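You operate a simulated robot arm through the tools that you are given. There is no shell and no other tool.

Carry out the task below with a simulated two-armed robot. There is one attempt and no reset: what you move stays moved.

## Task
Wax the big mould's middle and lay the teal cloth on it.
Fine: grey pad with the wax block, then back; push the mould home and tighten the green thumb screw; the blue pad stays. A coat counts when it lies all over at full strength: go over it till it gets no stronger.
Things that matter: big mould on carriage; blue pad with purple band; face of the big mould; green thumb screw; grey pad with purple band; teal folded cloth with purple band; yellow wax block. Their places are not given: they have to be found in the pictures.

Only the result counts: the job must be done as asked and must still hold three seconds after the hand-in. Knocking over, shifting, dropping, spilling or breaking anything else fails it. Flat cloth is picked up by pressing the open fingertips on it (5 to 10 N) and closing them slowly along it; thin cloth reads only 2 to 8 mm in the jaws.

## Robot
Two 7-joint arms with two-finger parallel grippers on one trunk that stands fixed in place. Base frame: the origin is at the foot of the trunk, x ahead of it, y to its left, z up; the work surface is at about z = 860. Units: mm, degrees, N and s.
The left shoulder is at [71, 156, 1205], the right one opposite. Payload 3.91 kg a hand.
The tool frame of a hand sits at the grasp point between the pads (the TCP): z along the fingers, y along the line on which they close. The tips reach 30 mm beyond it. The gripper opens to 110 mm. The fingers are 20 mm wide and 10 mm thick; the gripper's body (48 by 112 mm) begins 55 mm behind the TCP.
Orientation is that of the tool frame in the base frame, as a unit quaternion [x, y, z, w]. With the fingers straight down and closing along the base's y, the tool's x points along the base's -x, its y along +y and its z along -z.

## Interface
- The arms move only by the tool move_arm. It takes "left_rows", "right_rows" or both (then of equal length, played together; a hand with none holds still); each is a list of rows, each a list of 7 numbers: the shift along the base's x, y, z in mm, then the turn, a rotation vector about the base's x, y, z in degrees, then the gripper command, from -1 (shut) to 1 (fully open), values between in proportion. In form: [[x, y, z, ax, ay, az, fingers], ...]. A call has 1 to 20 rows; each row shifts and turns the commanded pose from where the row before left it. Each row takes 0.2 s and may step no farther than 50 mm and 8.6 degrees from the row before; otherwise, or with a gripper value out of range, the whole call is refused. A pose out of reach is approached as far as the arm can. The call stops where the force on the tool passes 40 N (or 10 N more than at its start, if that is more) or the arm is blocked; 0.2 s more then pass. Each finger travels about 108 mm/s and halts on what it meets, pressing with about 29 N; the grip force reading is that of the motor and also rises with nothing between the fingers. The clock runs only during rows and for 0.2 s after the last one: add rows that do not move to give the fingers time. The reply holds the time, the measured pose of the TCP, the force on the tool along the base axes, the opening and the grip force, in the units named above and with some noise, with the torque about the TCP (base axes, N m) and any sound that the robot's microphone picked up.
- Cameras (640 x 400 px; columns grow to the right, rows downward): "scene" is now at [139.8, -53.1, 1439.9]; the picture's right is [-0.62, -0.79, 0.00], its down [-0.40, 0.32, -0.86] and it looks along [0.68, -0.53, -0.51] (base axes); focal length 297 px, centre (320, 200). "left" rides on the left gripper at [73, -17, -103] in its tool frame; the picture's right is [0.23, 0.97, 0.00], its down [-0.76, 0.18, -0.62] and it looks along [-0.61, 0.14, 0.78] (tool axes); focal length 222 px, centre (320, 200). "right" rides on the right gripper at [72, 17, -103] in its tool frame; the picture's right is [-0.23, 0.97, 0.00], its down [-0.76, -0.18, -0.62] and it looks along [-0.61, -0.14, 0.78] (tool axes); focal length 222 px, centre (320, 200).
- snapshot(camera): a new picture of that camera. It takes no simulated time.
- move_column(by): slides the trunk up (or, below 0, down) by that many mm; the arms and the scene camera ride with it, the base frame stays. It gives what a move gives, with no picture.
- pan_tilt(pan, tilt): turns the head with the scene camera to pan (to the left, within 86 degrees either way) and tilt (down, from -29 to 69), counted from straight ahead of the robot. It gives what a move gives.
- measure_at(camera, pixels): for up to 12 pixels [column, row] of the newest picture of that camera ("zoom" is the newest enlarged one), the place [x, y, z] in the base frame of the surface seen there, good to about 2 mm, but the place of the scene camera against the robot may be out by one fixed shift of up to 25 mm in any direction. It takes no simulated time.
- zoom(camera, box): a new picture of the part [left, top, right, bottom] of that camera's present view, enlarged. It takes no simulated time.
- finish_job(): hands the job in; it is judged then, once.

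Leave the grippers open and the arms clear of the work at the hand-in unless told otherwise.

The tools are called as name(argument=value, ...) on one line, values as JSON. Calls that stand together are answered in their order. move_arm: Moves the arms, as the interface text tells. Its arguments: {"type":"object","properties":{"left_rows":{"type":"array","items":{"type":"array","items":{"type":"number"}}},"right_rows":{"type":"array","items":{"type":"array","items":{"type":"number"}}}},"required":[]} The other tools are called the same way: move_column (by) slides the trunk up or down; pan_tilt (pan, tilt) turns the head that bears the scene camera; snapshot (camera) takes a picture; measure_at (camera, pixels) gives the place of the surface under pixels of a picture; zoom (camera, box) takes an enlarged picture of a part of a camera's view; finish_job () hands the job in.

At the start:

```text
time_s: 0.0
left_position: [641.5, -6.3, 1207.4]
left_tool_rot: [0.0, 1.0, 0.0, 0.0]
left_contact_force: [-0.7, 0.3, 0.2]
left_moment: [0.01, 0.02, -0.03]
left_opening: 109.8
left_finger_force: 0.0
right_position: [571.9, -661.6, 1241.1]
right_tool_rot: [0.0, 1.0, 0.001, 0.0]
right_contact_force: [0.4, 0.1, 0.7]
right_moment: [-0.02, 0.01, -0.01]
right_opening: 110.2
right_finger_force: 0.0
trunk travel left (down, up): [-650.0, 290.0]
head pan, tilt: [-38.0, 30.8]
```

scene: 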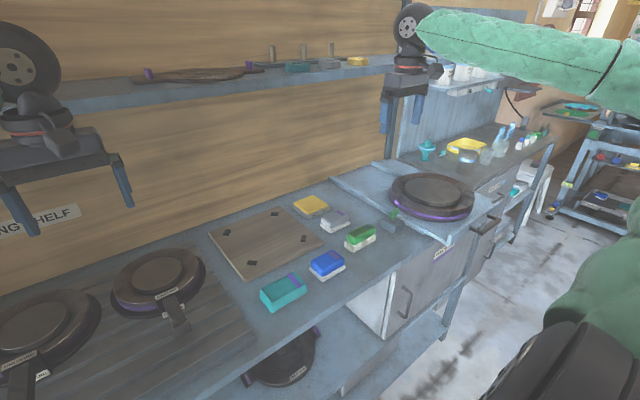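
right: 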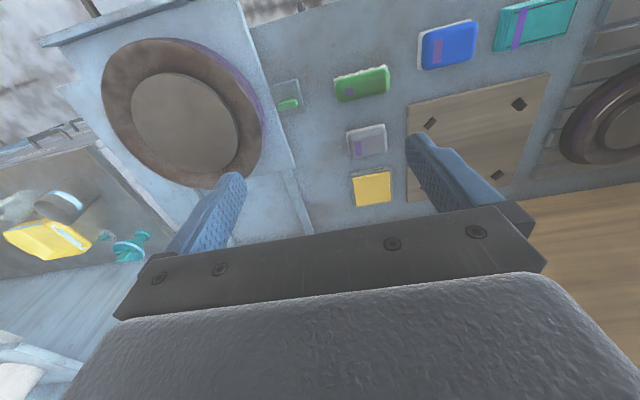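
left: 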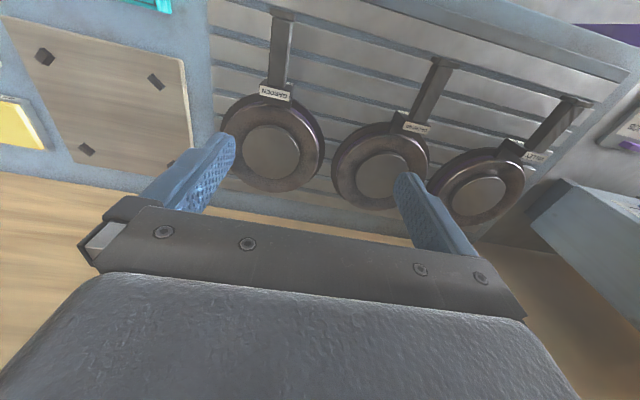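

I see a bench with the mould (dark disc with purple rim) on a carriage around scene pixel (433,197), pads at (335,220), (360,237), (326,264), teal cloth at (283,292), yellow wax block at (311,205). I'll take enlarged views first.

zoom(camera="scene", box=[200, 160, 400, 310])

zoom(camera="scene", box=[330, 110, 570, 260])

zoom(camera="right", box=[60, 0, 400, 212])

zoom(camera="right", box=[240, 0, 600, 225])

```text
2.67 times, centred on (300, 235) of scene
```

zoom: 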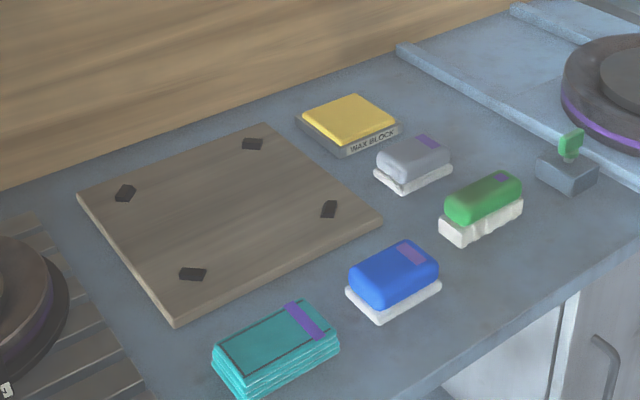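

```text
2.67 times, centred on (450, 185) of scene
```

zoom: 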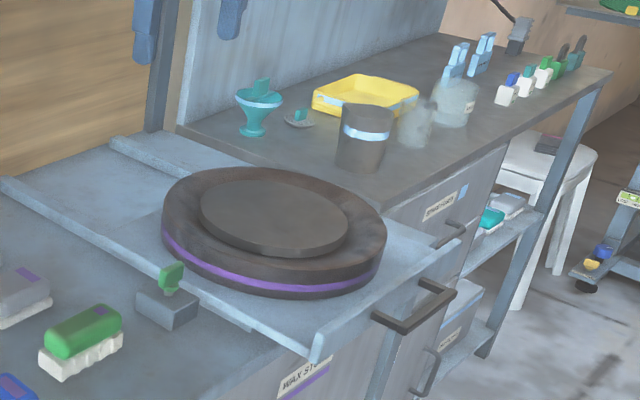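

```text
1.88 times, centred on (230, 106) of right
```

zoom: 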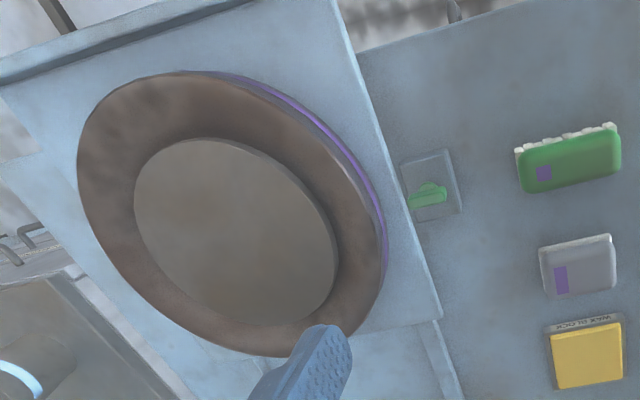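

```text
1.78 times, centred on (420, 112) of right
```

zoom: 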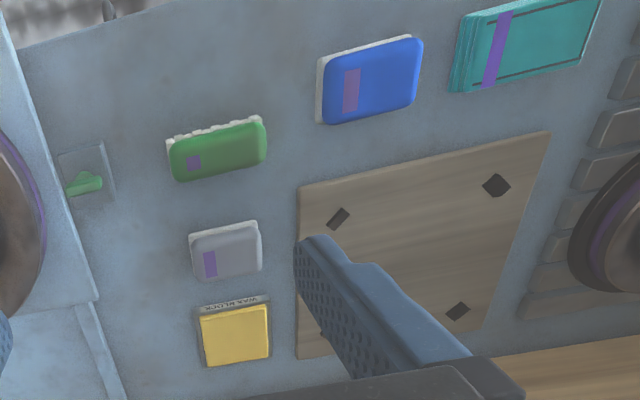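

The hand cameras have no fixed shift, so I measure items from the right hand's picture: mould centre (185,120), screw (288,104), green pad (362,84), grey pad (366,141), wax block (372,189), blue pad (447,45), cloth (535,25), and the same items in the scene picture.

snapshot(camera="right")

measure_at(camera="right", pixels=[[185, 120], [105, 85], [262, 150], [288, 104], [290, 88], [362, 84], [366, 141], [372, 189], [447, 45], [535, 25], [300, 150], [470, 120]])

snapshot(camera="scene")

measure_at(camera="scene", pixels=[[433, 190], [311, 204], [335, 216], [360, 234], [326, 262], [283, 288], [393, 213], [392, 225], [265, 240], [490, 222], [340, 182], [385, 165]])

```text
taken
```

right: 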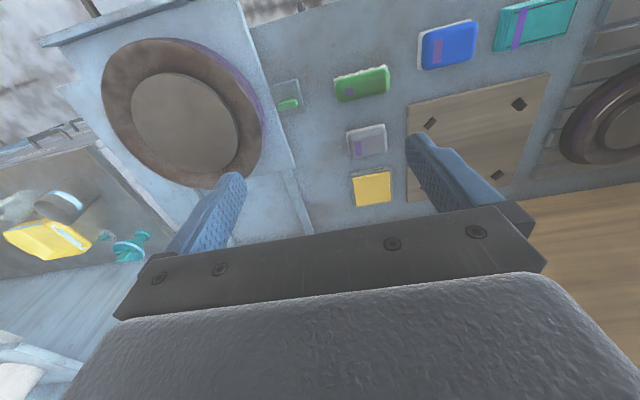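

```text
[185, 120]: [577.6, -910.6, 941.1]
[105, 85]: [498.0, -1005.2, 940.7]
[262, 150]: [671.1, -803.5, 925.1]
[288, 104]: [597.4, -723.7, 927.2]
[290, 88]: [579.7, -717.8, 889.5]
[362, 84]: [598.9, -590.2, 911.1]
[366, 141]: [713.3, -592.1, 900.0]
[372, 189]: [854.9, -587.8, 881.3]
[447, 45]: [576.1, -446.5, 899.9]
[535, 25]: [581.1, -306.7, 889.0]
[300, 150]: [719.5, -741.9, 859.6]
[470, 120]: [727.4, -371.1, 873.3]
```

```text
taken
```

scene: 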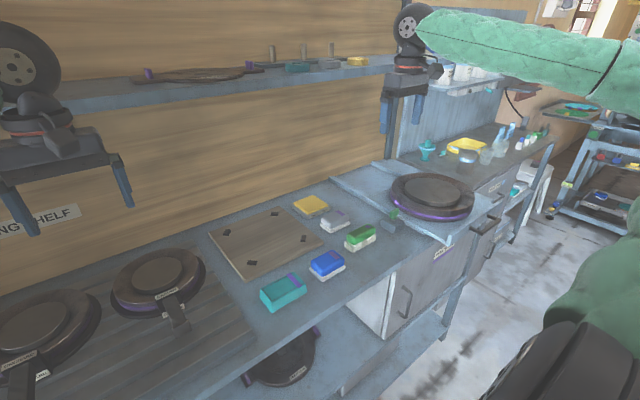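

```text
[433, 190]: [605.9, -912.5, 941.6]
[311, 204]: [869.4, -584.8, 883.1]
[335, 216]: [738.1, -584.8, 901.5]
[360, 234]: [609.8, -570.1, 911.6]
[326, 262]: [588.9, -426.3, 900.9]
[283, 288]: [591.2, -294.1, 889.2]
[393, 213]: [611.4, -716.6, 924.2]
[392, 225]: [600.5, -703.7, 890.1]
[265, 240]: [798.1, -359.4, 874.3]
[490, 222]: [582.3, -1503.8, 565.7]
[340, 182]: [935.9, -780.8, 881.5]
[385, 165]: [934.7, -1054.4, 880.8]
```

The mould sits at about (578,-911), at the right arm's far side. I turn the head to look at the carriage more squarely.

pan_tilt(pan=-55, tilt=32)

snapshot(camera="scene")

zoom(camera="scene", box=[150, 120, 470, 320])

```text
time_s: 0.8
left_position: [641.5, -5.6, 1207.4]
left_tool_rot: [0.001, 1.0, 0.0, 0.0]
left_contact_force: [0.3, 0.3, 1.9]
left_moment: [-0.03, 0.04, -0.01]
left_opening: 110.0
left_finger_force: 0.0
right_position: [572.4, -661.7, 1240.8]
right_tool_rot: [0.0, 1.0, 0.0, 0.0]
right_contact_force: [-0.4, -0.1, 0.1]
right_moment: [-0.01, 0.03, 0.02]
right_opening: 110.2
right_finger_force: 0.1
trunk travel left (down, up): [-650.0, 290.0]
head pan, tilt: [-55.0, 32.0]
```

```text
taken
```

scene: 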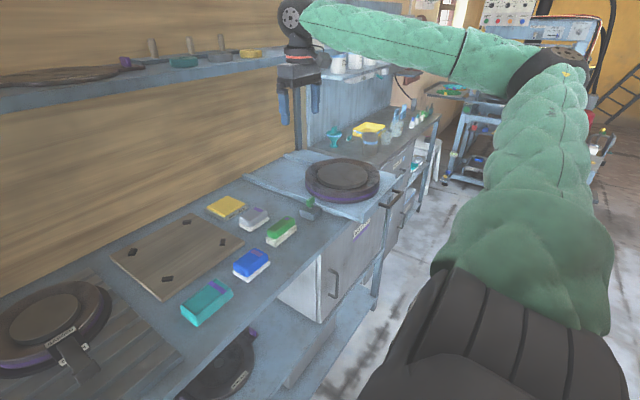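

```text
2.00 times, centred on (310, 220) of scene
```

zoom: 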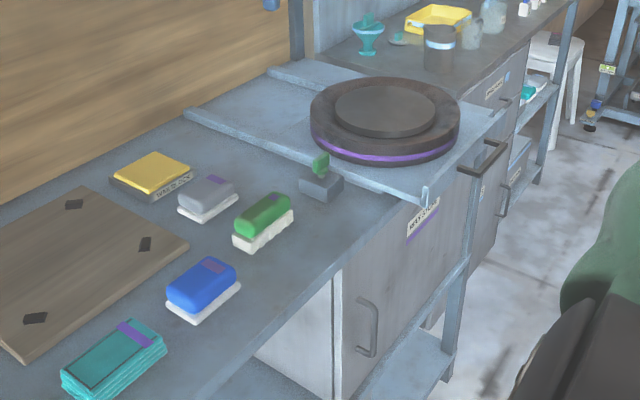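

I measure the rails, the handle, and the mould's rim in the enlarged picture.

measure_at(camera="zoom", pixels=[[190, 110], [300, 150], [425, 195], [275, 72], [480, 112], [455, 168], [495, 145], [240, 110], [400, 178], [440, 180], [385, 110], [320, 165]])

measure_at(camera="zoom", pixels=[[312, 118], [459, 115], [385, 158], [370, 80], [337, 110], [434, 110], [387, 137], [380, 84], [330, 185], [460, 170], [350, 175], [322, 185]])

zoom(camera="scene", box=[290, 140, 420, 240])

```text
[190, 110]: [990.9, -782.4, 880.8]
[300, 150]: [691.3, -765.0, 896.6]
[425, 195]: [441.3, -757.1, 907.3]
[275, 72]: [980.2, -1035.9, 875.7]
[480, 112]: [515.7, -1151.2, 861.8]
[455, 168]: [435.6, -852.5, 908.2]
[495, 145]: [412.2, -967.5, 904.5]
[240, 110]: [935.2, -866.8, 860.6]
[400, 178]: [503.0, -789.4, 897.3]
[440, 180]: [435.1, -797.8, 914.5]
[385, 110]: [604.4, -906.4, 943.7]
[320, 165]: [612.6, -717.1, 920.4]
```

```text
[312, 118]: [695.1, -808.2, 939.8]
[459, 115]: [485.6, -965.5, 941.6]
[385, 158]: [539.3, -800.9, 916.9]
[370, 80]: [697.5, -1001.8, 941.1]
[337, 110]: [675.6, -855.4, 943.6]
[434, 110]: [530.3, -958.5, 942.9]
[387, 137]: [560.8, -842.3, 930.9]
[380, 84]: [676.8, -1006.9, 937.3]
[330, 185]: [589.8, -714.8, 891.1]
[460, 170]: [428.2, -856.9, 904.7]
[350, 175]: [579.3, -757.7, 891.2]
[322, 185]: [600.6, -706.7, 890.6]
```

```text
4.00 times, centred on (355, 190) of scene
```

zoom: 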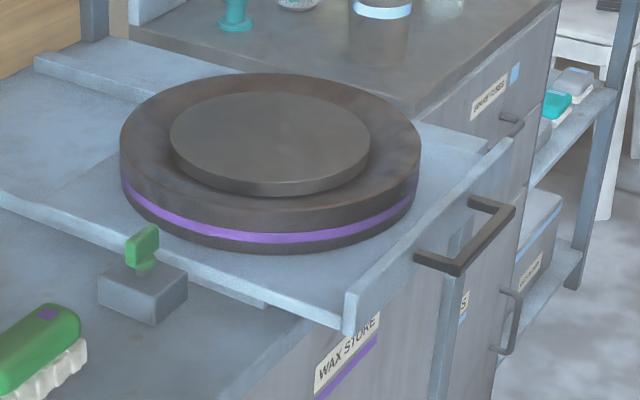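

The carriage plate has a front lip and a dark handle and slides on two rails toward the wall. I measure the plate's rear corner, lip, and rails from the right hand camera.

measure_at(camera="right", pixels=[[150, 18], [100, 30], [236, 3], [245, 20], [294, 165], [280, 168], [275, 162], [300, 200], [290, 190], [270, 190], [70, 95], [95, 8]])

zoom(camera="right", box=[200, 60, 360, 260])

zoom(camera="right", box=[0, 0, 280, 175])

```text
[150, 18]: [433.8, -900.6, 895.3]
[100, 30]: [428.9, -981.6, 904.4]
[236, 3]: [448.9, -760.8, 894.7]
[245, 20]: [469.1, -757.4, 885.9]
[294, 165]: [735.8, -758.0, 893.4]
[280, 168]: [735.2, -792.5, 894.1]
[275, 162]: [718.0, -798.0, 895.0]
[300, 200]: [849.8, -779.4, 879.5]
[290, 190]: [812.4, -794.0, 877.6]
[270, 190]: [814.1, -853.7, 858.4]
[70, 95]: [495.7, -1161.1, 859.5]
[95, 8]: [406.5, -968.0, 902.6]
```

```text
2.00 times, centred on (280, 160) of right
```

zoom: 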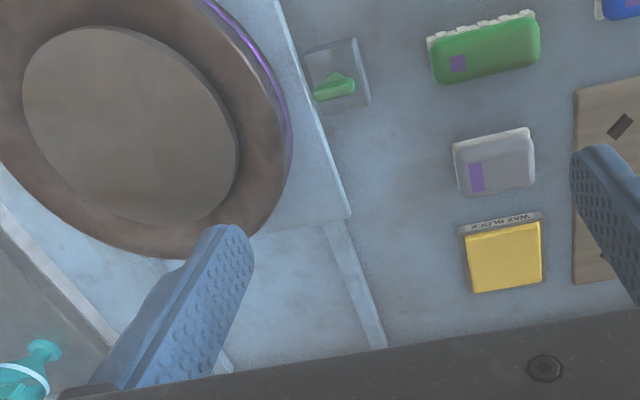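

```text
2.29 times, centred on (140, 88) of right
```

zoom: 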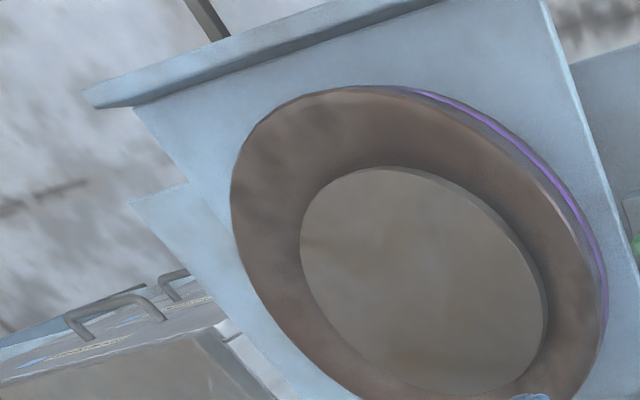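

The carriage plate spans x≈435–735, y≈-758 and beyond, top z≈895. I move the right hand toward the mould, high up, to see the whole carriage and test the reach.

move_arm(right_rows=[[-10, -30, 0, 0, 0, 0, 1], [-10, -40, 0, 0, 0, 0, 1], [-10, -40, 0, 0, 0, 0, 1], [-10, -40, 0, 0, 0, 0, 1], [-10, -30, 0, 0, 0, 0, 1], [0, 0, 0, 0, 0, 0, 1]])

snapshot(camera="right")

snapshot(camera="scene")

```text
time_s: 2.2
left_position: [640.2, -5.1, 1206.9]
left_tool_rot: [-0.001, 1.0, -0.001, 0.0]
left_contact_force: [-0.2, 0.5, 0.2]
left_moment: [0.0, -0.01, -0.01]
left_opening: 110.1
left_finger_force: 0.2
right_position: [521.6, -840.3, 1238.5]
right_tool_rot: [0.0, 1.0, 0.001, 0.0]
right_contact_force: [-0.1, 1.1, 0.9]
right_moment: [0.0, -0.03, 0.02]
right_opening: 110.0
right_finger_force: 0.1
trunk travel left (down, up): [-650.0, 290.0]
head pan, tilt: [-55.0, 32.0]
```

```text
taken
```

right: 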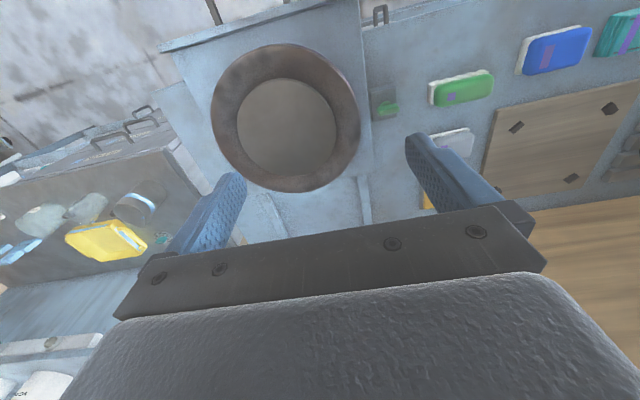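

```text
taken
```

scene: 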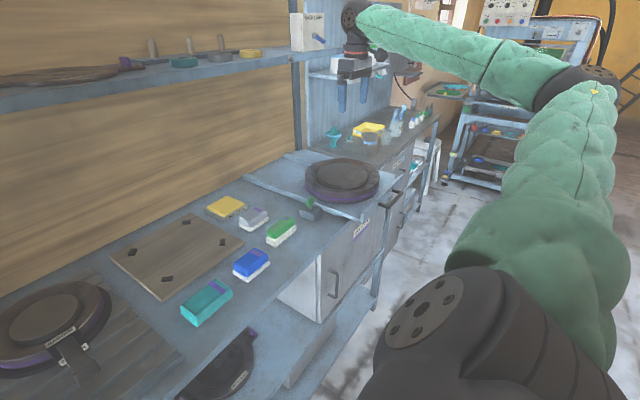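

The whole carriage is visible now. I enlarge it and measure its edges, the bench front, and the mould.

zoom(camera="right", box=[150, 0, 430, 230])

measure_at(camera="right", pixels=[[270, 18], [270, 28], [359, 28], [370, 28], [363, 30], [178, 85], [335, 120], [237, 120], [287, 82], [287, 168], [285, 125], [361, 110]])

measure_at(camera="right", pixels=[[211, 115], [285, 44], [290, 190], [383, 100], [388, 110], [400, 110], [380, 85], [364, 205], [372, 170], [355, 176], [270, 205], [225, 10]])

```text
1.74 times, centred on (290, 115) of right
```

zoom: 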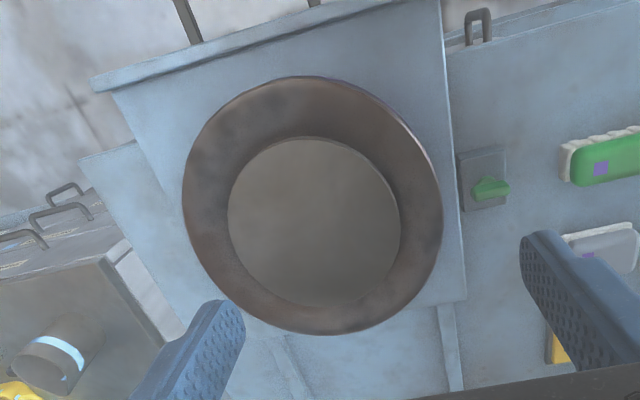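

```text
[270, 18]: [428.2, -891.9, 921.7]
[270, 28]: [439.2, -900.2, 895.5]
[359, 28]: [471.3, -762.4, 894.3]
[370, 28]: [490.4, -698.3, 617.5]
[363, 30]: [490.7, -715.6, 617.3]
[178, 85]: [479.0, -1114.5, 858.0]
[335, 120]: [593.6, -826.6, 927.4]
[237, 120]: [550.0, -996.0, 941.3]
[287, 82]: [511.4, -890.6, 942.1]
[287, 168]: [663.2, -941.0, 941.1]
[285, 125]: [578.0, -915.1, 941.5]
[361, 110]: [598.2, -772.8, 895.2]
```

```text
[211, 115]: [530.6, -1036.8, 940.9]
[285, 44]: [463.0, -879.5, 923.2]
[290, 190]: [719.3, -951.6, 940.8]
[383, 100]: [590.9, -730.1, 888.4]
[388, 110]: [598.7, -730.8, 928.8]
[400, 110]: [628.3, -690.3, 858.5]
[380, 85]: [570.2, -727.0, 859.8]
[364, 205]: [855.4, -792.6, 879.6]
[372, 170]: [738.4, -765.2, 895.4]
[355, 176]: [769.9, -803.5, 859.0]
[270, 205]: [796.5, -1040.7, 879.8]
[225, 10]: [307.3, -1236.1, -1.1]
```

The mould's middle is centred near (582,-914) with radius ≈85, top z≈941. I test if the right hand can get there with the tool straight down, staying about 60 mm above it.

move_arm(right_rows=[[15, -20, -30, 0, 0, 0, 1], [15, -20, -40, 0, 0, 0, 1], [15, -20, -40, 0, 0, 0, 1], [15, -15, -40, 0, 0, 0, 1], [0, 0, -40, 0, 0, 0, 1], [0, 0, 0, 0, 0, 0, 1], [0, 0, 0, 0, 0, 0, 1]])

```text
time_s: 3.8
left_position: [641.0, -5.3, 1207.7]
left_tool_rot: [0.0, 1.0, 0.0, 0.0]
left_contact_force: [0.0, -0.3, -0.3]
left_moment: [-0.01, 0.01, -0.01]
left_opening: 110.3
left_finger_force: 0.0
right_position: [583.0, -916.6, 1046.0]
right_tool_rot: [0.0, 1.0, 0.0, 0.0]
right_contact_force: [-0.2, 0.5, 0.4]
right_moment: [0.01, -0.01, 0.01]
right_opening: 110.2
right_finger_force: 0.2
trunk travel left (down, up): [-650.0, 290.0]
head pan, tilt: [-55.0, 32.0]
```

It got there exactly. I test farther: 40 mm in x and 55 mm in -y, then lower.

move_arm(right_rows=[[15, -25, 0, 0, 0, 0, 1], [25, -30, 0, 0, 0, 0, 1], [0, 0, -30, 0, 0, 0, 1], [0, 0, 0, 0, 0, 0, 1], [0, 0, 0, 0, 0, 0, 1]])

snapshot(camera="scene")

```text
time_s: 5.0
left_position: [641.0, -6.5, 1207.1]
left_tool_rot: [0.001, 1.0, 0.001, 0.001]
left_contact_force: [-1.3, 0.6, -0.8]
left_moment: [0.02, -0.01, 0.04]
left_opening: 110.0
left_finger_force: 0.1
right_position: [621.0, -969.1, 1019.8]
right_tool_rot: [0.0, 1.0, 0.0, -0.001]
right_contact_force: [-0.1, 0.6, 0.5]
right_moment: [0.0, 0.0, 0.02]
right_opening: 109.9
right_finger_force: 0.1
trunk travel left (down, up): [-650.0, 290.0]
head pan, tilt: [-55.0, 32.0]
```

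```text
taken
```

scene: 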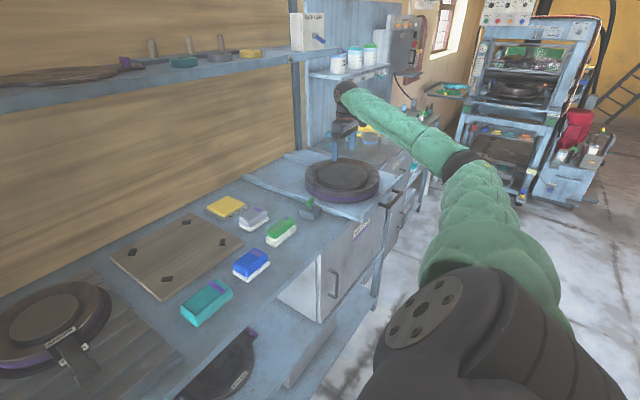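

Still on target, so reach is ample. I measure nearby obstacles behind the carriage: the post (298,120), the shelf (345,75), the wall (270,160).

measure_at(camera="scene", pixels=[[298, 130], [345, 78], [270, 150], [310, 110], [310, 40], [250, 178], [290, 155], [390, 200], [355, 220], [330, 165], [370, 130], [335, 137]])

zoom(camera="scene", box=[240, 60, 440, 260])

snapshot(camera="right")

```text
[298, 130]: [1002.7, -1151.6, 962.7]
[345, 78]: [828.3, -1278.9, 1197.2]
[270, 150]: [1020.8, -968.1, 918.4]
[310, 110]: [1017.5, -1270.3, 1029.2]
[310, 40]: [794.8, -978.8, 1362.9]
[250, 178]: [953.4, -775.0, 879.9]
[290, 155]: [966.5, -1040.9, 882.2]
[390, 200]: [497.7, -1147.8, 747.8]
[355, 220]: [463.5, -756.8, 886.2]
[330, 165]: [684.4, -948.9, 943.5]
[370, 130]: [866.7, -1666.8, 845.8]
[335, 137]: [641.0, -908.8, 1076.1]
```

```text
2.00 times, centred on (340, 160) of scene
```

zoom: 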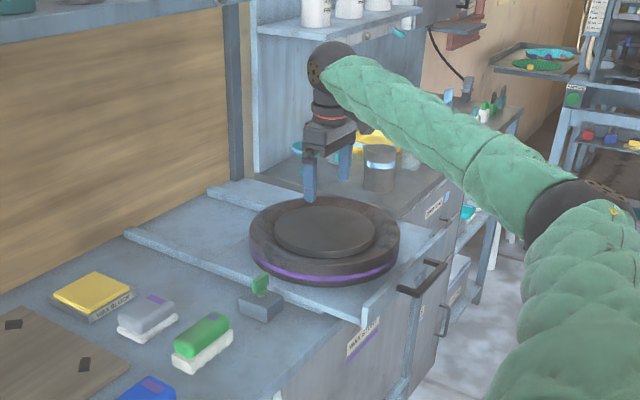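

```text
taken
```

right: 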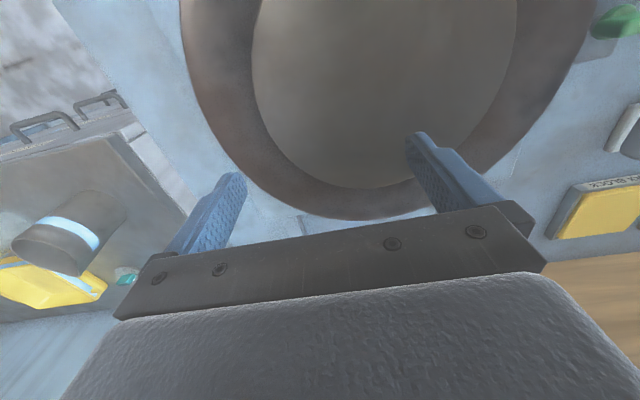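

I check clearance of the box (307,50), shelf edge, cup and jar near the hand before going deeper.

measure_at(camera="scene", pixels=[[305, 49], [292, 30], [323, 40], [200, 65], [280, 50], [200, 80], [345, 95], [343, 85], [365, 140], [420, 147], [330, 75], [384, 68]])

measure_at(camera="right", pixels=[[70, 230], [90, 200], [50, 270], [120, 160], [150, 150], [150, 220], [30, 180], [185, 200]])

```text
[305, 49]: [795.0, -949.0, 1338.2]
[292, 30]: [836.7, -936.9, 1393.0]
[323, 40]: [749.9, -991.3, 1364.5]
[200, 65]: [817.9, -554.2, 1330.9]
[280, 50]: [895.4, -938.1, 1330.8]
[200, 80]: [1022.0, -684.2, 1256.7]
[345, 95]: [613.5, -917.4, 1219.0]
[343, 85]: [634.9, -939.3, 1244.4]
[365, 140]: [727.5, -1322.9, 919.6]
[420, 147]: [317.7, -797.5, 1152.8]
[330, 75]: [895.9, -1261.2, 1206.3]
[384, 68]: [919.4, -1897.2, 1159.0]
```

```text
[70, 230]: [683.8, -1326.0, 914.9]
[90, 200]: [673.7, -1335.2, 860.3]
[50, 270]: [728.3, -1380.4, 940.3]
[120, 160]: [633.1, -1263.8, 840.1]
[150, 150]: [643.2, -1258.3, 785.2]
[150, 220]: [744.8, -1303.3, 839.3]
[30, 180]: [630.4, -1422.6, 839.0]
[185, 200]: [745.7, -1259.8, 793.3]
```

Home reach will be tested by pushing. I lift and bring the right hand to the front of the lip to view the handle.

move_arm(right_rows=[[-30, 10, 40, 0, 0, 0, 1], [-40, 10, 30, 0, 0, 0, 1], [-45, 10, 20, 0, 0, 0, 1], [-45, 10, 0, 0, 0, 0, 1], [-45, 10, 0, 0, 0, 0, 1], [-40, 0, 0, 0, 0, 0, 1], [0, 0, 0, 0, 0, 0, 0], [0, 0, 0, 0, 0, 0, -1], [0, 0, 0, 0, 0, 0, -1], [0, 0, 0, 0, 0, 0, -1]])

snapshot(camera="right")

snapshot(camera="scene")

```text
refused: row 1 steps farther than a row can; nothing moved
```

```text
taken
```

right: 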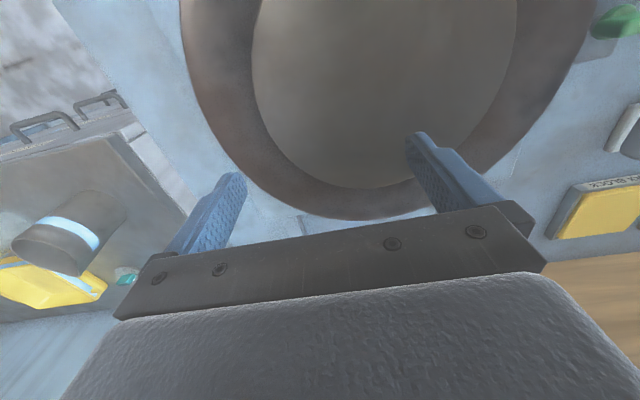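

```text
taken
```

scene: 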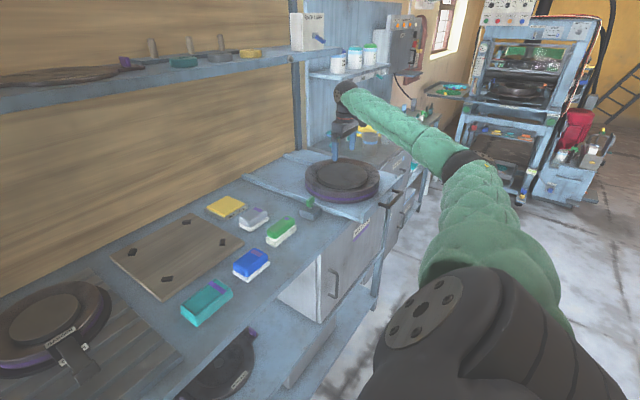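

The first row was just over 50 mm; I repeat with smaller steps.

move_arm(right_rows=[[-20, 10, 30, 0, 0, 0, 1], [-30, 10, 30, 0, 0, 0, 1], [-40, 10, 20, 0, 0, 0, 1], [-45, 10, 0, 0, 0, 0, 1], [-45, 10, 0, 0, 0, 0, 1], [-45, 0, 0, 0, 0, 0, 1], [-20, 0, 0, 0, 0, 0, 0], [0, 0, 0, 0, 0, 0, -1], [0, 0, 0, 0, 0, 0, -1], [0, 0, 0, 0, 0, 0, -1]])

snapshot(camera="right")

snapshot(camera="scene")

```text
time_s: 7.2
left_position: [640.0, -6.0, 1208.4]
left_tool_rot: [0.0, 1.0, 0.0, 0.0]
left_contact_force: [0.3, -0.5, 0.4]
left_moment: [0.02, -0.02, 0.0]
left_opening: 109.9
left_finger_force: 0.0
right_position: [374.7, -920.3, 1097.2]
right_tool_rot: [-0.001, 1.0, 0.0, 0.0]
right_contact_force: [0.5, 0.1, -0.1]
right_moment: [0.0, 0.02, 0.0]
right_opening: 0.0
right_finger_force: 28.4
trunk travel left (down, up): [-650.0, 290.0]
head pan, tilt: [-55.0, 32.0]
```

```text
taken
```

right: 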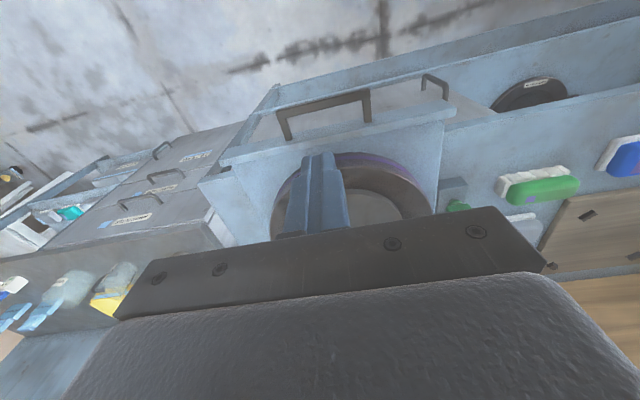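

```text
taken
```

scene: 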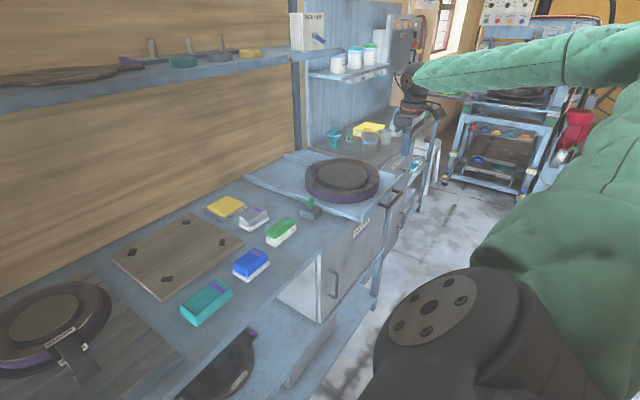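

The handle shows at (325,103) in the right picture. I measure it and the lip.

zoom(camera="right", box=[200, 70, 480, 240])

measure_at(camera="right", pixels=[[325, 103], [280, 115], [368, 94], [285, 130], [368, 115], [340, 138], [250, 152], [440, 118], [310, 144], [325, 97], [360, 125], [410, 140]])

```text
2.29 times, centred on (340, 155) of right
```

zoom: 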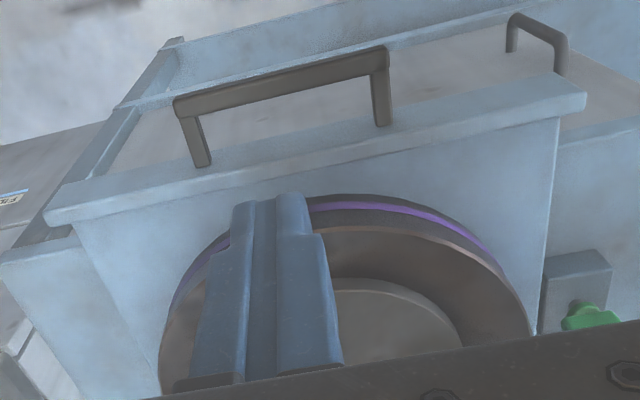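

```text
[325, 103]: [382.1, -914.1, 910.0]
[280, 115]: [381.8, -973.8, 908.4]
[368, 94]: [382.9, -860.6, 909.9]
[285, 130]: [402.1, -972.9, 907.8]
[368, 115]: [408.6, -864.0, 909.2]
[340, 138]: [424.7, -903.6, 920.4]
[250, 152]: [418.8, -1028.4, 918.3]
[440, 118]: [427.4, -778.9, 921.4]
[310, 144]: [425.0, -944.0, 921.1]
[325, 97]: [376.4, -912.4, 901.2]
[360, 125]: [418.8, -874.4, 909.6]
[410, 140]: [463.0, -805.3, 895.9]
```

The handle bar lies at x≈376–386, y -860…-974, z≈900–910. I bring the closed fingers in front of it (x≈340), lower to z≈917, then push along +x.

move_arm(right_rows=[[-35, 5, 0, 0, 0, 0, -1], [0, 0, -45, 0, 0, 0, -1], [0, 0, -45, 0, 0, 0, -1], [0, 0, -45, 0, 0, 0, -1], [0, 0, -45, 0, 0, 0, -1], [0, 0, 0, 0, 0, 0, -1], [10, 0, 0, 0, 0, 0, -1], [10, 0, 0, 0, 0, 0, -1], [0, 0, 0, 0, 0, 0, -1]])

snapshot(camera="right")

```text
time_s: 9.2
left_position: [640.0, -5.0, 1207.6]
left_tool_rot: [0.0, 1.0, 0.0, 0.002]
left_contact_force: [-0.4, 0.1, 0.6]
left_moment: [0.02, -0.01, -0.01]
left_opening: 110.1
left_finger_force: 0.1
right_position: [358.0, -915.4, 922.0]
right_tool_rot: [0.0, 1.0, 0.0, 0.001]
right_contact_force: [0.0, 0.1, 1.1]
right_moment: [-0.02, -0.02, 0.0]
right_opening: 0.2
right_finger_force: 28.7
trunk travel left (down, up): [-650.0, 290.0]
head pan, tilt: [-55.0, 32.0]
```

```text
taken
```

right: 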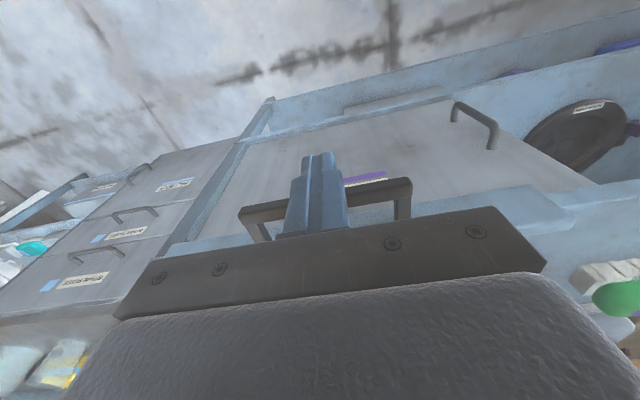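

Fingers are in front of the bar. I lower 6 mm more and push gently along +x, watching the force.

move_arm(right_rows=[[0, 0, -6, 0, 0, 0, -1], [8, 0, 0, 0, 0, 0, -1], [8, 0, 0, 0, 0, 0, -1], [8, 0, 0, 0, 0, 0, -1], [8, 0, 0, 0, 0, 0, -1], [8, 0, 0, 0, 0, 0, -1]])

```text
time_s: 10.6
left_position: [641.2, -5.3, 1206.8]
left_tool_rot: [0.0, 1.0, 0.001, 0.0]
left_contact_force: [-0.6, 0.5, 0.1]
left_moment: [-0.02, 0.0, 0.03]
left_opening: 110.2
left_finger_force: 0.2
right_position: [401.6, -916.1, 912.4]
right_tool_rot: [0.001, 1.0, 0.001, -0.001]
right_contact_force: [0.3, -0.2, -0.1]
right_moment: [0.02, 0.02, -0.02]
right_opening: 0.2
right_finger_force: 29.4
trunk travel left (down, up): [-650.0, 290.0]
head pan, tilt: [-55.0, 32.0]
```

No force is left on the tool. I look whether the carriage moved.

snapshot(camera="right")

snapshot(camera="scene")

zoom(camera="scene", box=[240, 120, 440, 260])

```text
taken
```

right: 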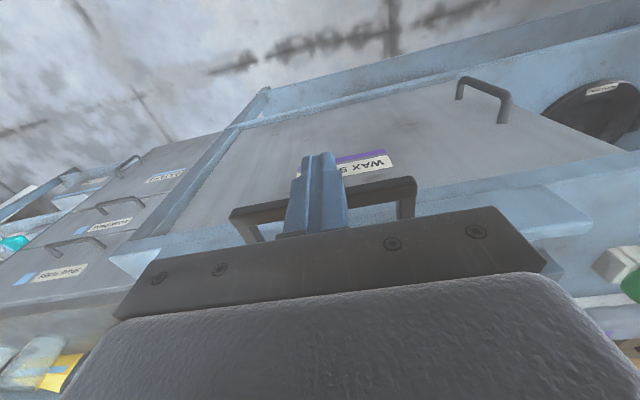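

```text
taken
```

scene: 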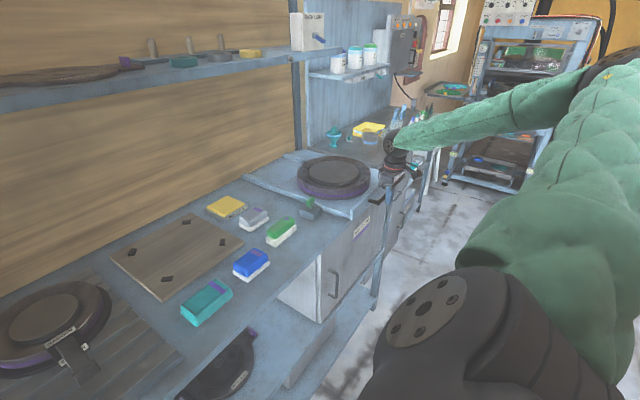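

```text
2.86 times, centred on (340, 190) of scene
```

zoom: 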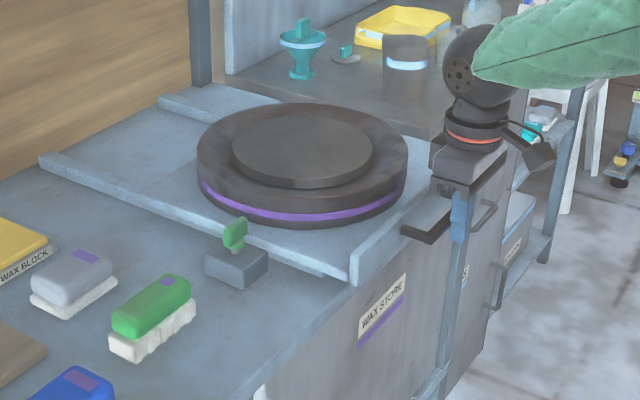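

The carriage slid about 35 mm, easily. I keep pushing in small steps.

move_arm(right_rows=[[6, 0, 0, 0, 0, 0, -1], [6, 0, 0, 0, 0, 0, -1], [6, 0, 0, 0, 0, 0, -1], [6, 0, 0, 0, 0, 0, -1], [6, 0, 0, 0, 0, 0, -1], [6, 0, 0, 0, 0, 0, -1]])

```text
time_s: 12.0
left_position: [639.8, -4.7, 1208.3]
left_tool_rot: [0.0, 1.0, 0.0, 0.001]
left_contact_force: [0.6, -0.2, 0.3]
left_moment: [0.01, 0.0, -0.02]
left_opening: 110.0
left_finger_force: 0.2
right_position: [437.2, -917.2, 916.5]
right_tool_rot: [0.0, 1.0, 0.0, -0.001]
right_contact_force: [0.0, 0.3, 0.7]
right_moment: [0.02, -0.02, -0.02]
right_opening: 0.0
right_finger_force: 29.2
trunk travel left (down, up): [-650.0, 290.0]
head pan, tilt: [-55.0, 32.0]
```

Still sliding freely. I go on.

move_arm(right_rows=[[6, 0, 0, 0, 0, 0, -1], [6, 0, 0, 0, 0, 0, -1], [6, 0, 0, 0, 0, 0, -1], [6, 0, 0, 0, 0, 0, -1], [6, 0, 0, 0, 0, 0, -1], [6, 0, 0, 0, 0, 0, -1], [6, 0, 0, 0, 0, 0, -1], [6, 0, 0, 0, 0, 0, -1]])

snapshot(camera="scene")

zoom(camera="scene", box=[240, 120, 440, 260])

```text
time_s: 13.8
left_position: [640.9, -5.5, 1207.9]
left_tool_rot: [0.0, 1.0, 0.0, 0.0]
left_contact_force: [-0.3, 0.3, 0.5]
left_moment: [0.0, -0.01, 0.02]
left_opening: 110.1
left_finger_force: 0.0
right_position: [486.1, -917.1, 914.6]
right_tool_rot: [0.0, 1.0, 0.0, 0.0]
right_contact_force: [0.5, 0.7, 0.4]
right_moment: [-0.01, 0.02, 0.01]
right_opening: 0.0
right_finger_force: 28.8
trunk travel left (down, up): [-650.0, 290.0]
head pan, tilt: [-55.0, 32.0]
```

```text
taken
```

scene: 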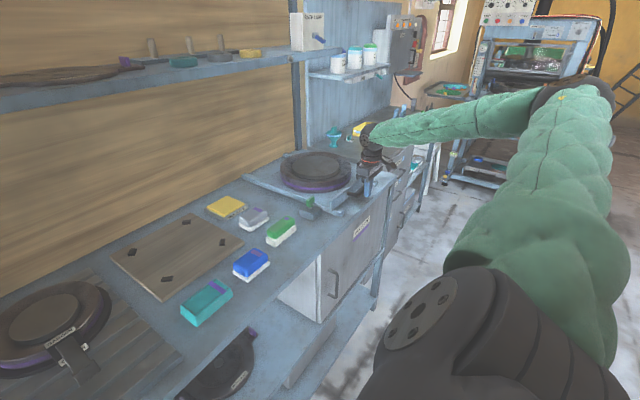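

```text
2.86 times, centred on (340, 190) of scene
```

zoom: 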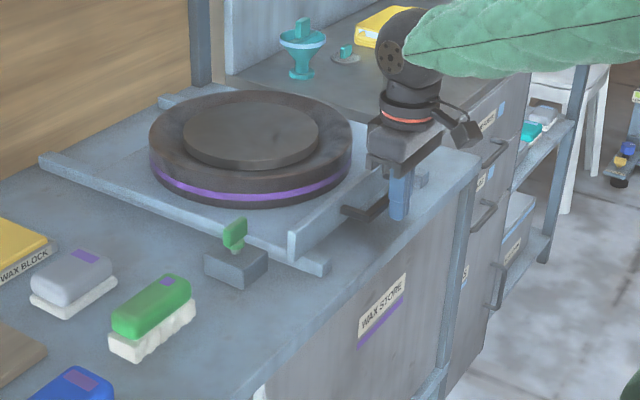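

The lip has now passed over the bench edge. I keep pushing in 6 mm steps until it meets a stop.

move_arm(right_rows=[[6, 0, 0, 0, 0, 0, -1], [6, 0, 0, 0, 0, 0, -1], [6, 0, 0, 0, 0, 0, -1], [6, 0, 0, 0, 0, 0, -1], [6, 0, 0, 0, 0, 0, -1], [6, 0, 0, 0, 0, 0, -1]])

snapshot(camera="scene")

zoom(camera="scene", box=[220, 120, 420, 260])

```text
time_s: 15.2
left_position: [639.5, -4.9, 1207.8]
left_tool_rot: [0.0, 1.0, -0.001, 0.0]
left_contact_force: [0.1, 0.0, 0.0]
left_moment: [0.02, 0.0, -0.01]
left_opening: 110.2
left_finger_force: 0.1
right_position: [521.1, -917.2, 913.3]
right_tool_rot: [0.001, 1.0, -0.001, 0.001]
right_contact_force: [-0.3, -0.8, -0.7]
right_moment: [0.02, 0.03, 0.01]
right_opening: 0.0
right_finger_force: 29.5
trunk travel left (down, up): [-650.0, 290.0]
head pan, tilt: [-55.0, 32.0]
```

```text
taken
```

scene: 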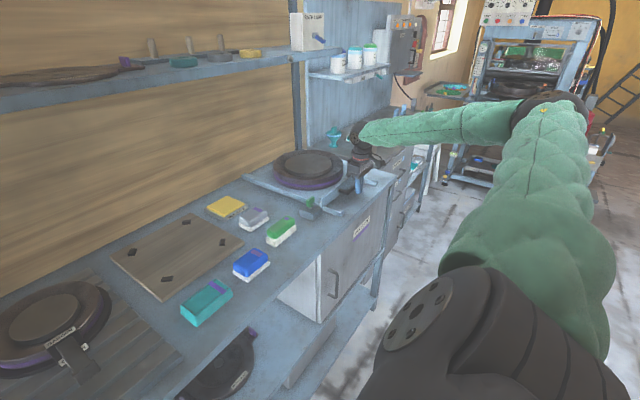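

```text
2.86 times, centred on (320, 190) of scene
```

zoom: 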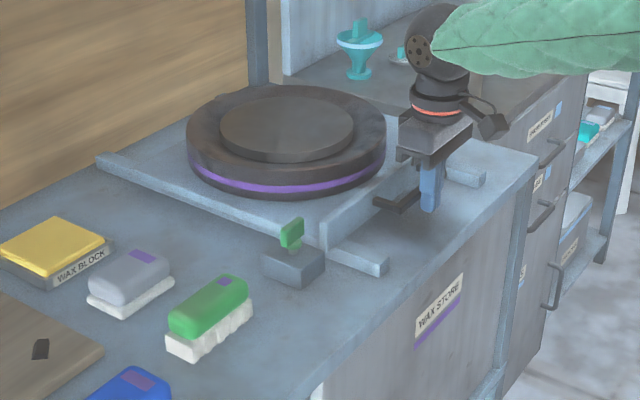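

The lip is now level with the screw block; home should be close. I push in 3 mm steps.

move_arm(right_rows=[[3, 0, 0, 0, 0, 0, -1], [3, 0, 0, 0, 0, 0, -1], [3, 0, 0, 0, 0, 0, -1], [3, 0, 0, 0, 0, 0, -1], [3, 0, 0, 0, 0, 0, -1], [3, 0, 0, 0, 0, 0, -1]])

```text
time_s: 16.6
left_position: [640.6, -5.6, 1207.9]
left_tool_rot: [0.0, 1.0, 0.0, 0.0]
left_contact_force: [0.5, 0.6, -0.6]
left_moment: [0.01, 0.02, -0.01]
left_opening: 110.1
left_finger_force: 0.0
right_position: [537.9, -915.8, 915.7]
right_tool_rot: [0.0, 1.0, 0.0, 0.0]
right_contact_force: [-0.1, 0.2, 0.7]
right_moment: [0.01, 0.01, 0.02]
right_opening: 0.1
right_finger_force: 29.1
trunk travel left (down, up): [-650.0, 290.0]
head pan, tilt: [-55.0, 32.0]
```

Still no stop. I continue.

move_arm(right_rows=[[4, 0, 0, 0, 0, 0, -1], [4, 0, 0, 0, 0, 0, -1], [4, 0, 0, 0, 0, 0, -1], [4, 0, 0, 0, 0, 0, -1], [4, 0, 0, 0, 0, 0, -1], [4, 0, 0, 0, 0, 0, -1]])

snapshot(camera="scene")

zoom(camera="scene", box=[220, 120, 420, 260])

```text
time_s: 18.0
left_position: [641.0, -5.9, 1208.1]
left_tool_rot: [-0.001, 1.0, 0.0, 0.001]
left_contact_force: [0.0, 0.1, 0.1]
left_moment: [0.0, -0.01, -0.01]
left_opening: 110.1
left_finger_force: 0.0
right_position: [564.5, -916.7, 914.4]
right_tool_rot: [0.0, 1.0, 0.0, 0.0]
right_contact_force: [-1.7, 1.0, -0.4]
right_moment: [0.01, -0.04, 0.04]
right_opening: 0.2
right_finger_force: 29.0
trunk travel left (down, up): [-650.0, 290.0]
head pan, tilt: [-55.0, 32.0]
```

```text
taken
```

scene: 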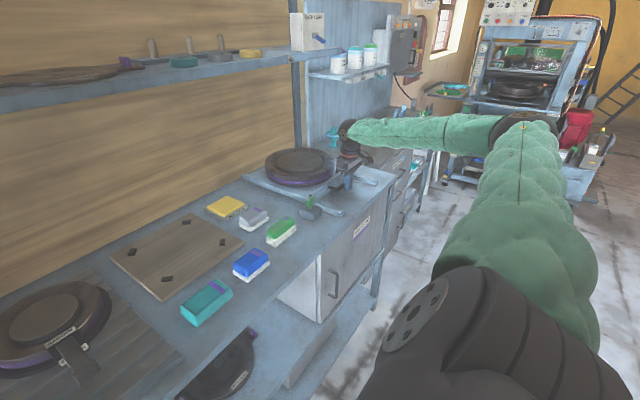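

```text
2.86 times, centred on (320, 190) of scene
```

zoom: 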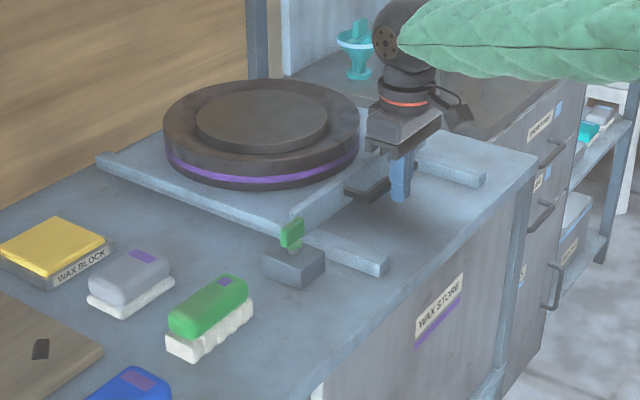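

A faint counterforce (-1.7 N) appears. I continue in 3 mm steps.

move_arm(right_rows=[[3, 0, 0, 0, 0, 0, -1], [3, 0, 0, 0, 0, 0, -1], [3, 0, 0, 0, 0, 0, -1], [3, 0, 0, 0, 0, 0, -1], [3, 0, 0, 0, 0, 0, -1]])

```text
time_s: 19.2
left_position: [640.1, -5.5, 1209.0]
left_tool_rot: [0.0, 1.0, 0.0, 0.0]
left_contact_force: [-0.2, 0.3, -0.3]
left_moment: [-0.01, -0.02, -0.01]
left_opening: 110.0
left_finger_force: 0.1
right_position: [578.6, -917.2, 915.2]
right_tool_rot: [0.0, 1.0, 0.0, 0.0]
right_contact_force: [-0.6, -0.3, 0.1]
right_moment: [0.03, 0.01, 0.0]
right_opening: 0.3
right_finger_force: 28.9
trunk travel left (down, up): [-650.0, 290.0]
head pan, tilt: [-55.0, 32.0]
```

move_arm(right_rows=[[3, 0, 0, 0, 0, 0, -1], [3, 0, 0, 0, 0, 0, -1], [3, 0, 0, 0, 0, 0, -1], [3, 0, 0, 0, 0, 0, -1], [3, 0, 0, 0, 0, 0, -1]])

snapshot(camera="scene")

zoom(camera="scene", box=[220, 120, 420, 260])

```text
time_s: 20.4
left_position: [640.8, -5.8, 1207.6]
left_tool_rot: [0.0, 1.0, 0.0, 0.0]
left_contact_force: [-0.1, 0.8, -0.8]
left_moment: [0.0, 0.02, 0.0]
left_opening: 109.8
left_finger_force: 0.1
right_position: [593.9, -917.0, 913.6]
right_tool_rot: [0.001, 1.0, 0.001, 0.0]
right_contact_force: [0.3, 0.6, -0.6]
right_moment: [0.0, -0.01, -0.03]
right_opening: 0.1
right_finger_force: 28.5
trunk travel left (down, up): [-650.0, 290.0]
head pan, tilt: [-55.0, 32.0]
```

```text
taken
```

scene: 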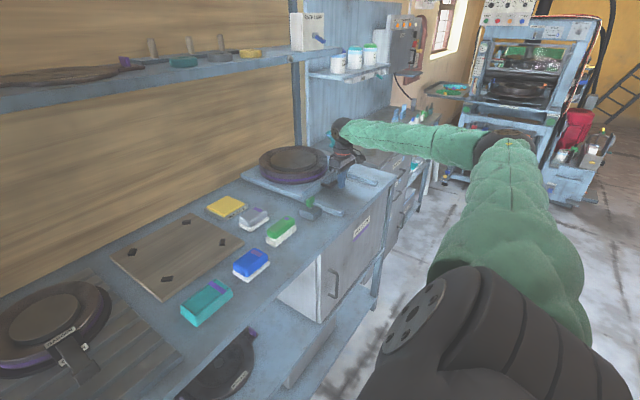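

```text
2.86 times, centred on (320, 190) of scene
```

zoom: 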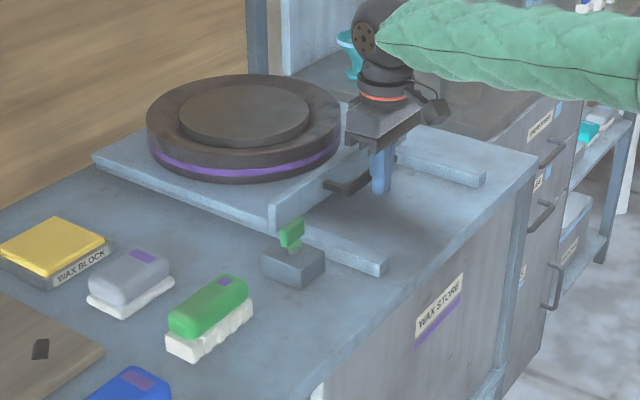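

The plate's rear reaches the rail ends. I go on in small steps to find the stop.

move_arm(right_rows=[[3, 0, 0, 0, 0, 0, -1], [3, 0, 0, 0, 0, 0, -1], [3, 0, 0, 0, 0, 0, -1], [3, 0, 0, 0, 0, 0, -1]])

snapshot(camera="right")

```text
time_s: 21.4
left_position: [640.1, -5.2, 1206.5]
left_tool_rot: [0.001, 1.0, 0.001, 0.0]
left_contact_force: [0.4, -0.8, 0.0]
left_moment: [0.02, -0.01, -0.01]
left_opening: 110.1
left_finger_force: 0.1
right_position: [606.0, -916.0, 913.5]
right_tool_rot: [0.0, 1.0, 0.0, 0.0]
right_contact_force: [-0.6, -0.3, -0.4]
right_moment: [-0.02, 0.02, 0.01]
right_opening: 0.3
right_finger_force: 28.8
trunk travel left (down, up): [-650.0, 290.0]
head pan, tilt: [-55.0, 32.0]
```

```text
taken
```

right: 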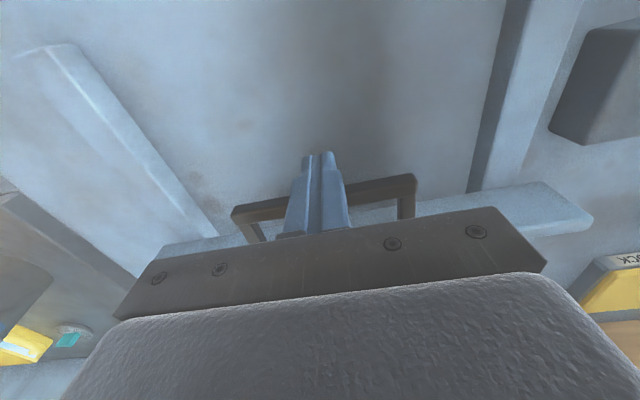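

move_arm(right_rows=[[3, 0, 0, 0, 0, 0, -1], [3, 0, 0, 0, 0, 0, -1], [3, 0, 0, 0, 0, 0, -1], [3, 0, 0, 0, 0, 0, -1]])

snapshot(camera="scene")

zoom(camera="scene", box=[220, 120, 420, 260])

```text
time_s: 22.0
left_position: [638.9, -5.3, 1209.0]
left_tool_rot: [-0.001, 1.0, -0.001, 0.002]
left_contact_force: [0.1, 0.5, -0.1]
left_moment: [0.02, 0.03, -0.01]
left_opening: 110.1
left_finger_force: 0.0
right_position: [605.8, -916.4, 914.3]
right_tool_rot: [0.001, 1.0, 0.0, -0.006]
right_contact_force: [-41.1, 0.1, 4.1]
right_moment: [0.31, 0.17, 0.03]
right_opening: 0.0
right_finger_force: 28.8
trunk travel left (down, up): [-650.0, 290.0]
head pan, tilt: [-55.0, 32.0]
stopped in row 2 (right hand): the force on the tool passed its limit at 50 N (the readings are from after the stop); the commanded pose is now the measured one
```

```text
taken
```

scene: 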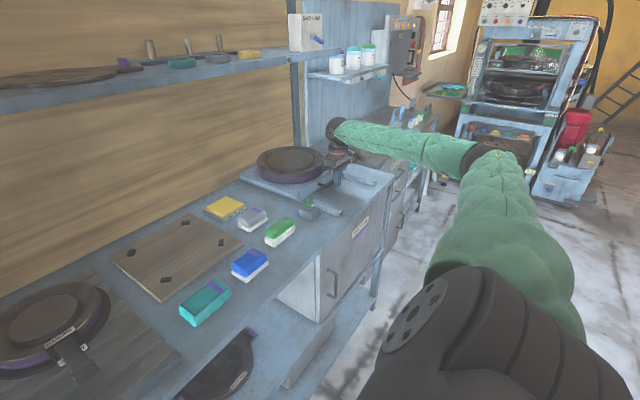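

```text
2.86 times, centred on (320, 190) of scene
```

zoom: 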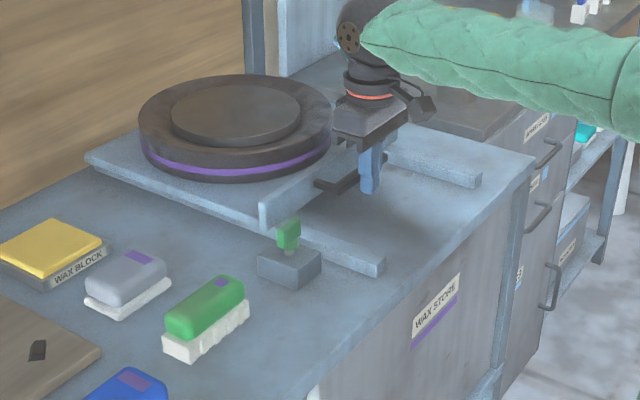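

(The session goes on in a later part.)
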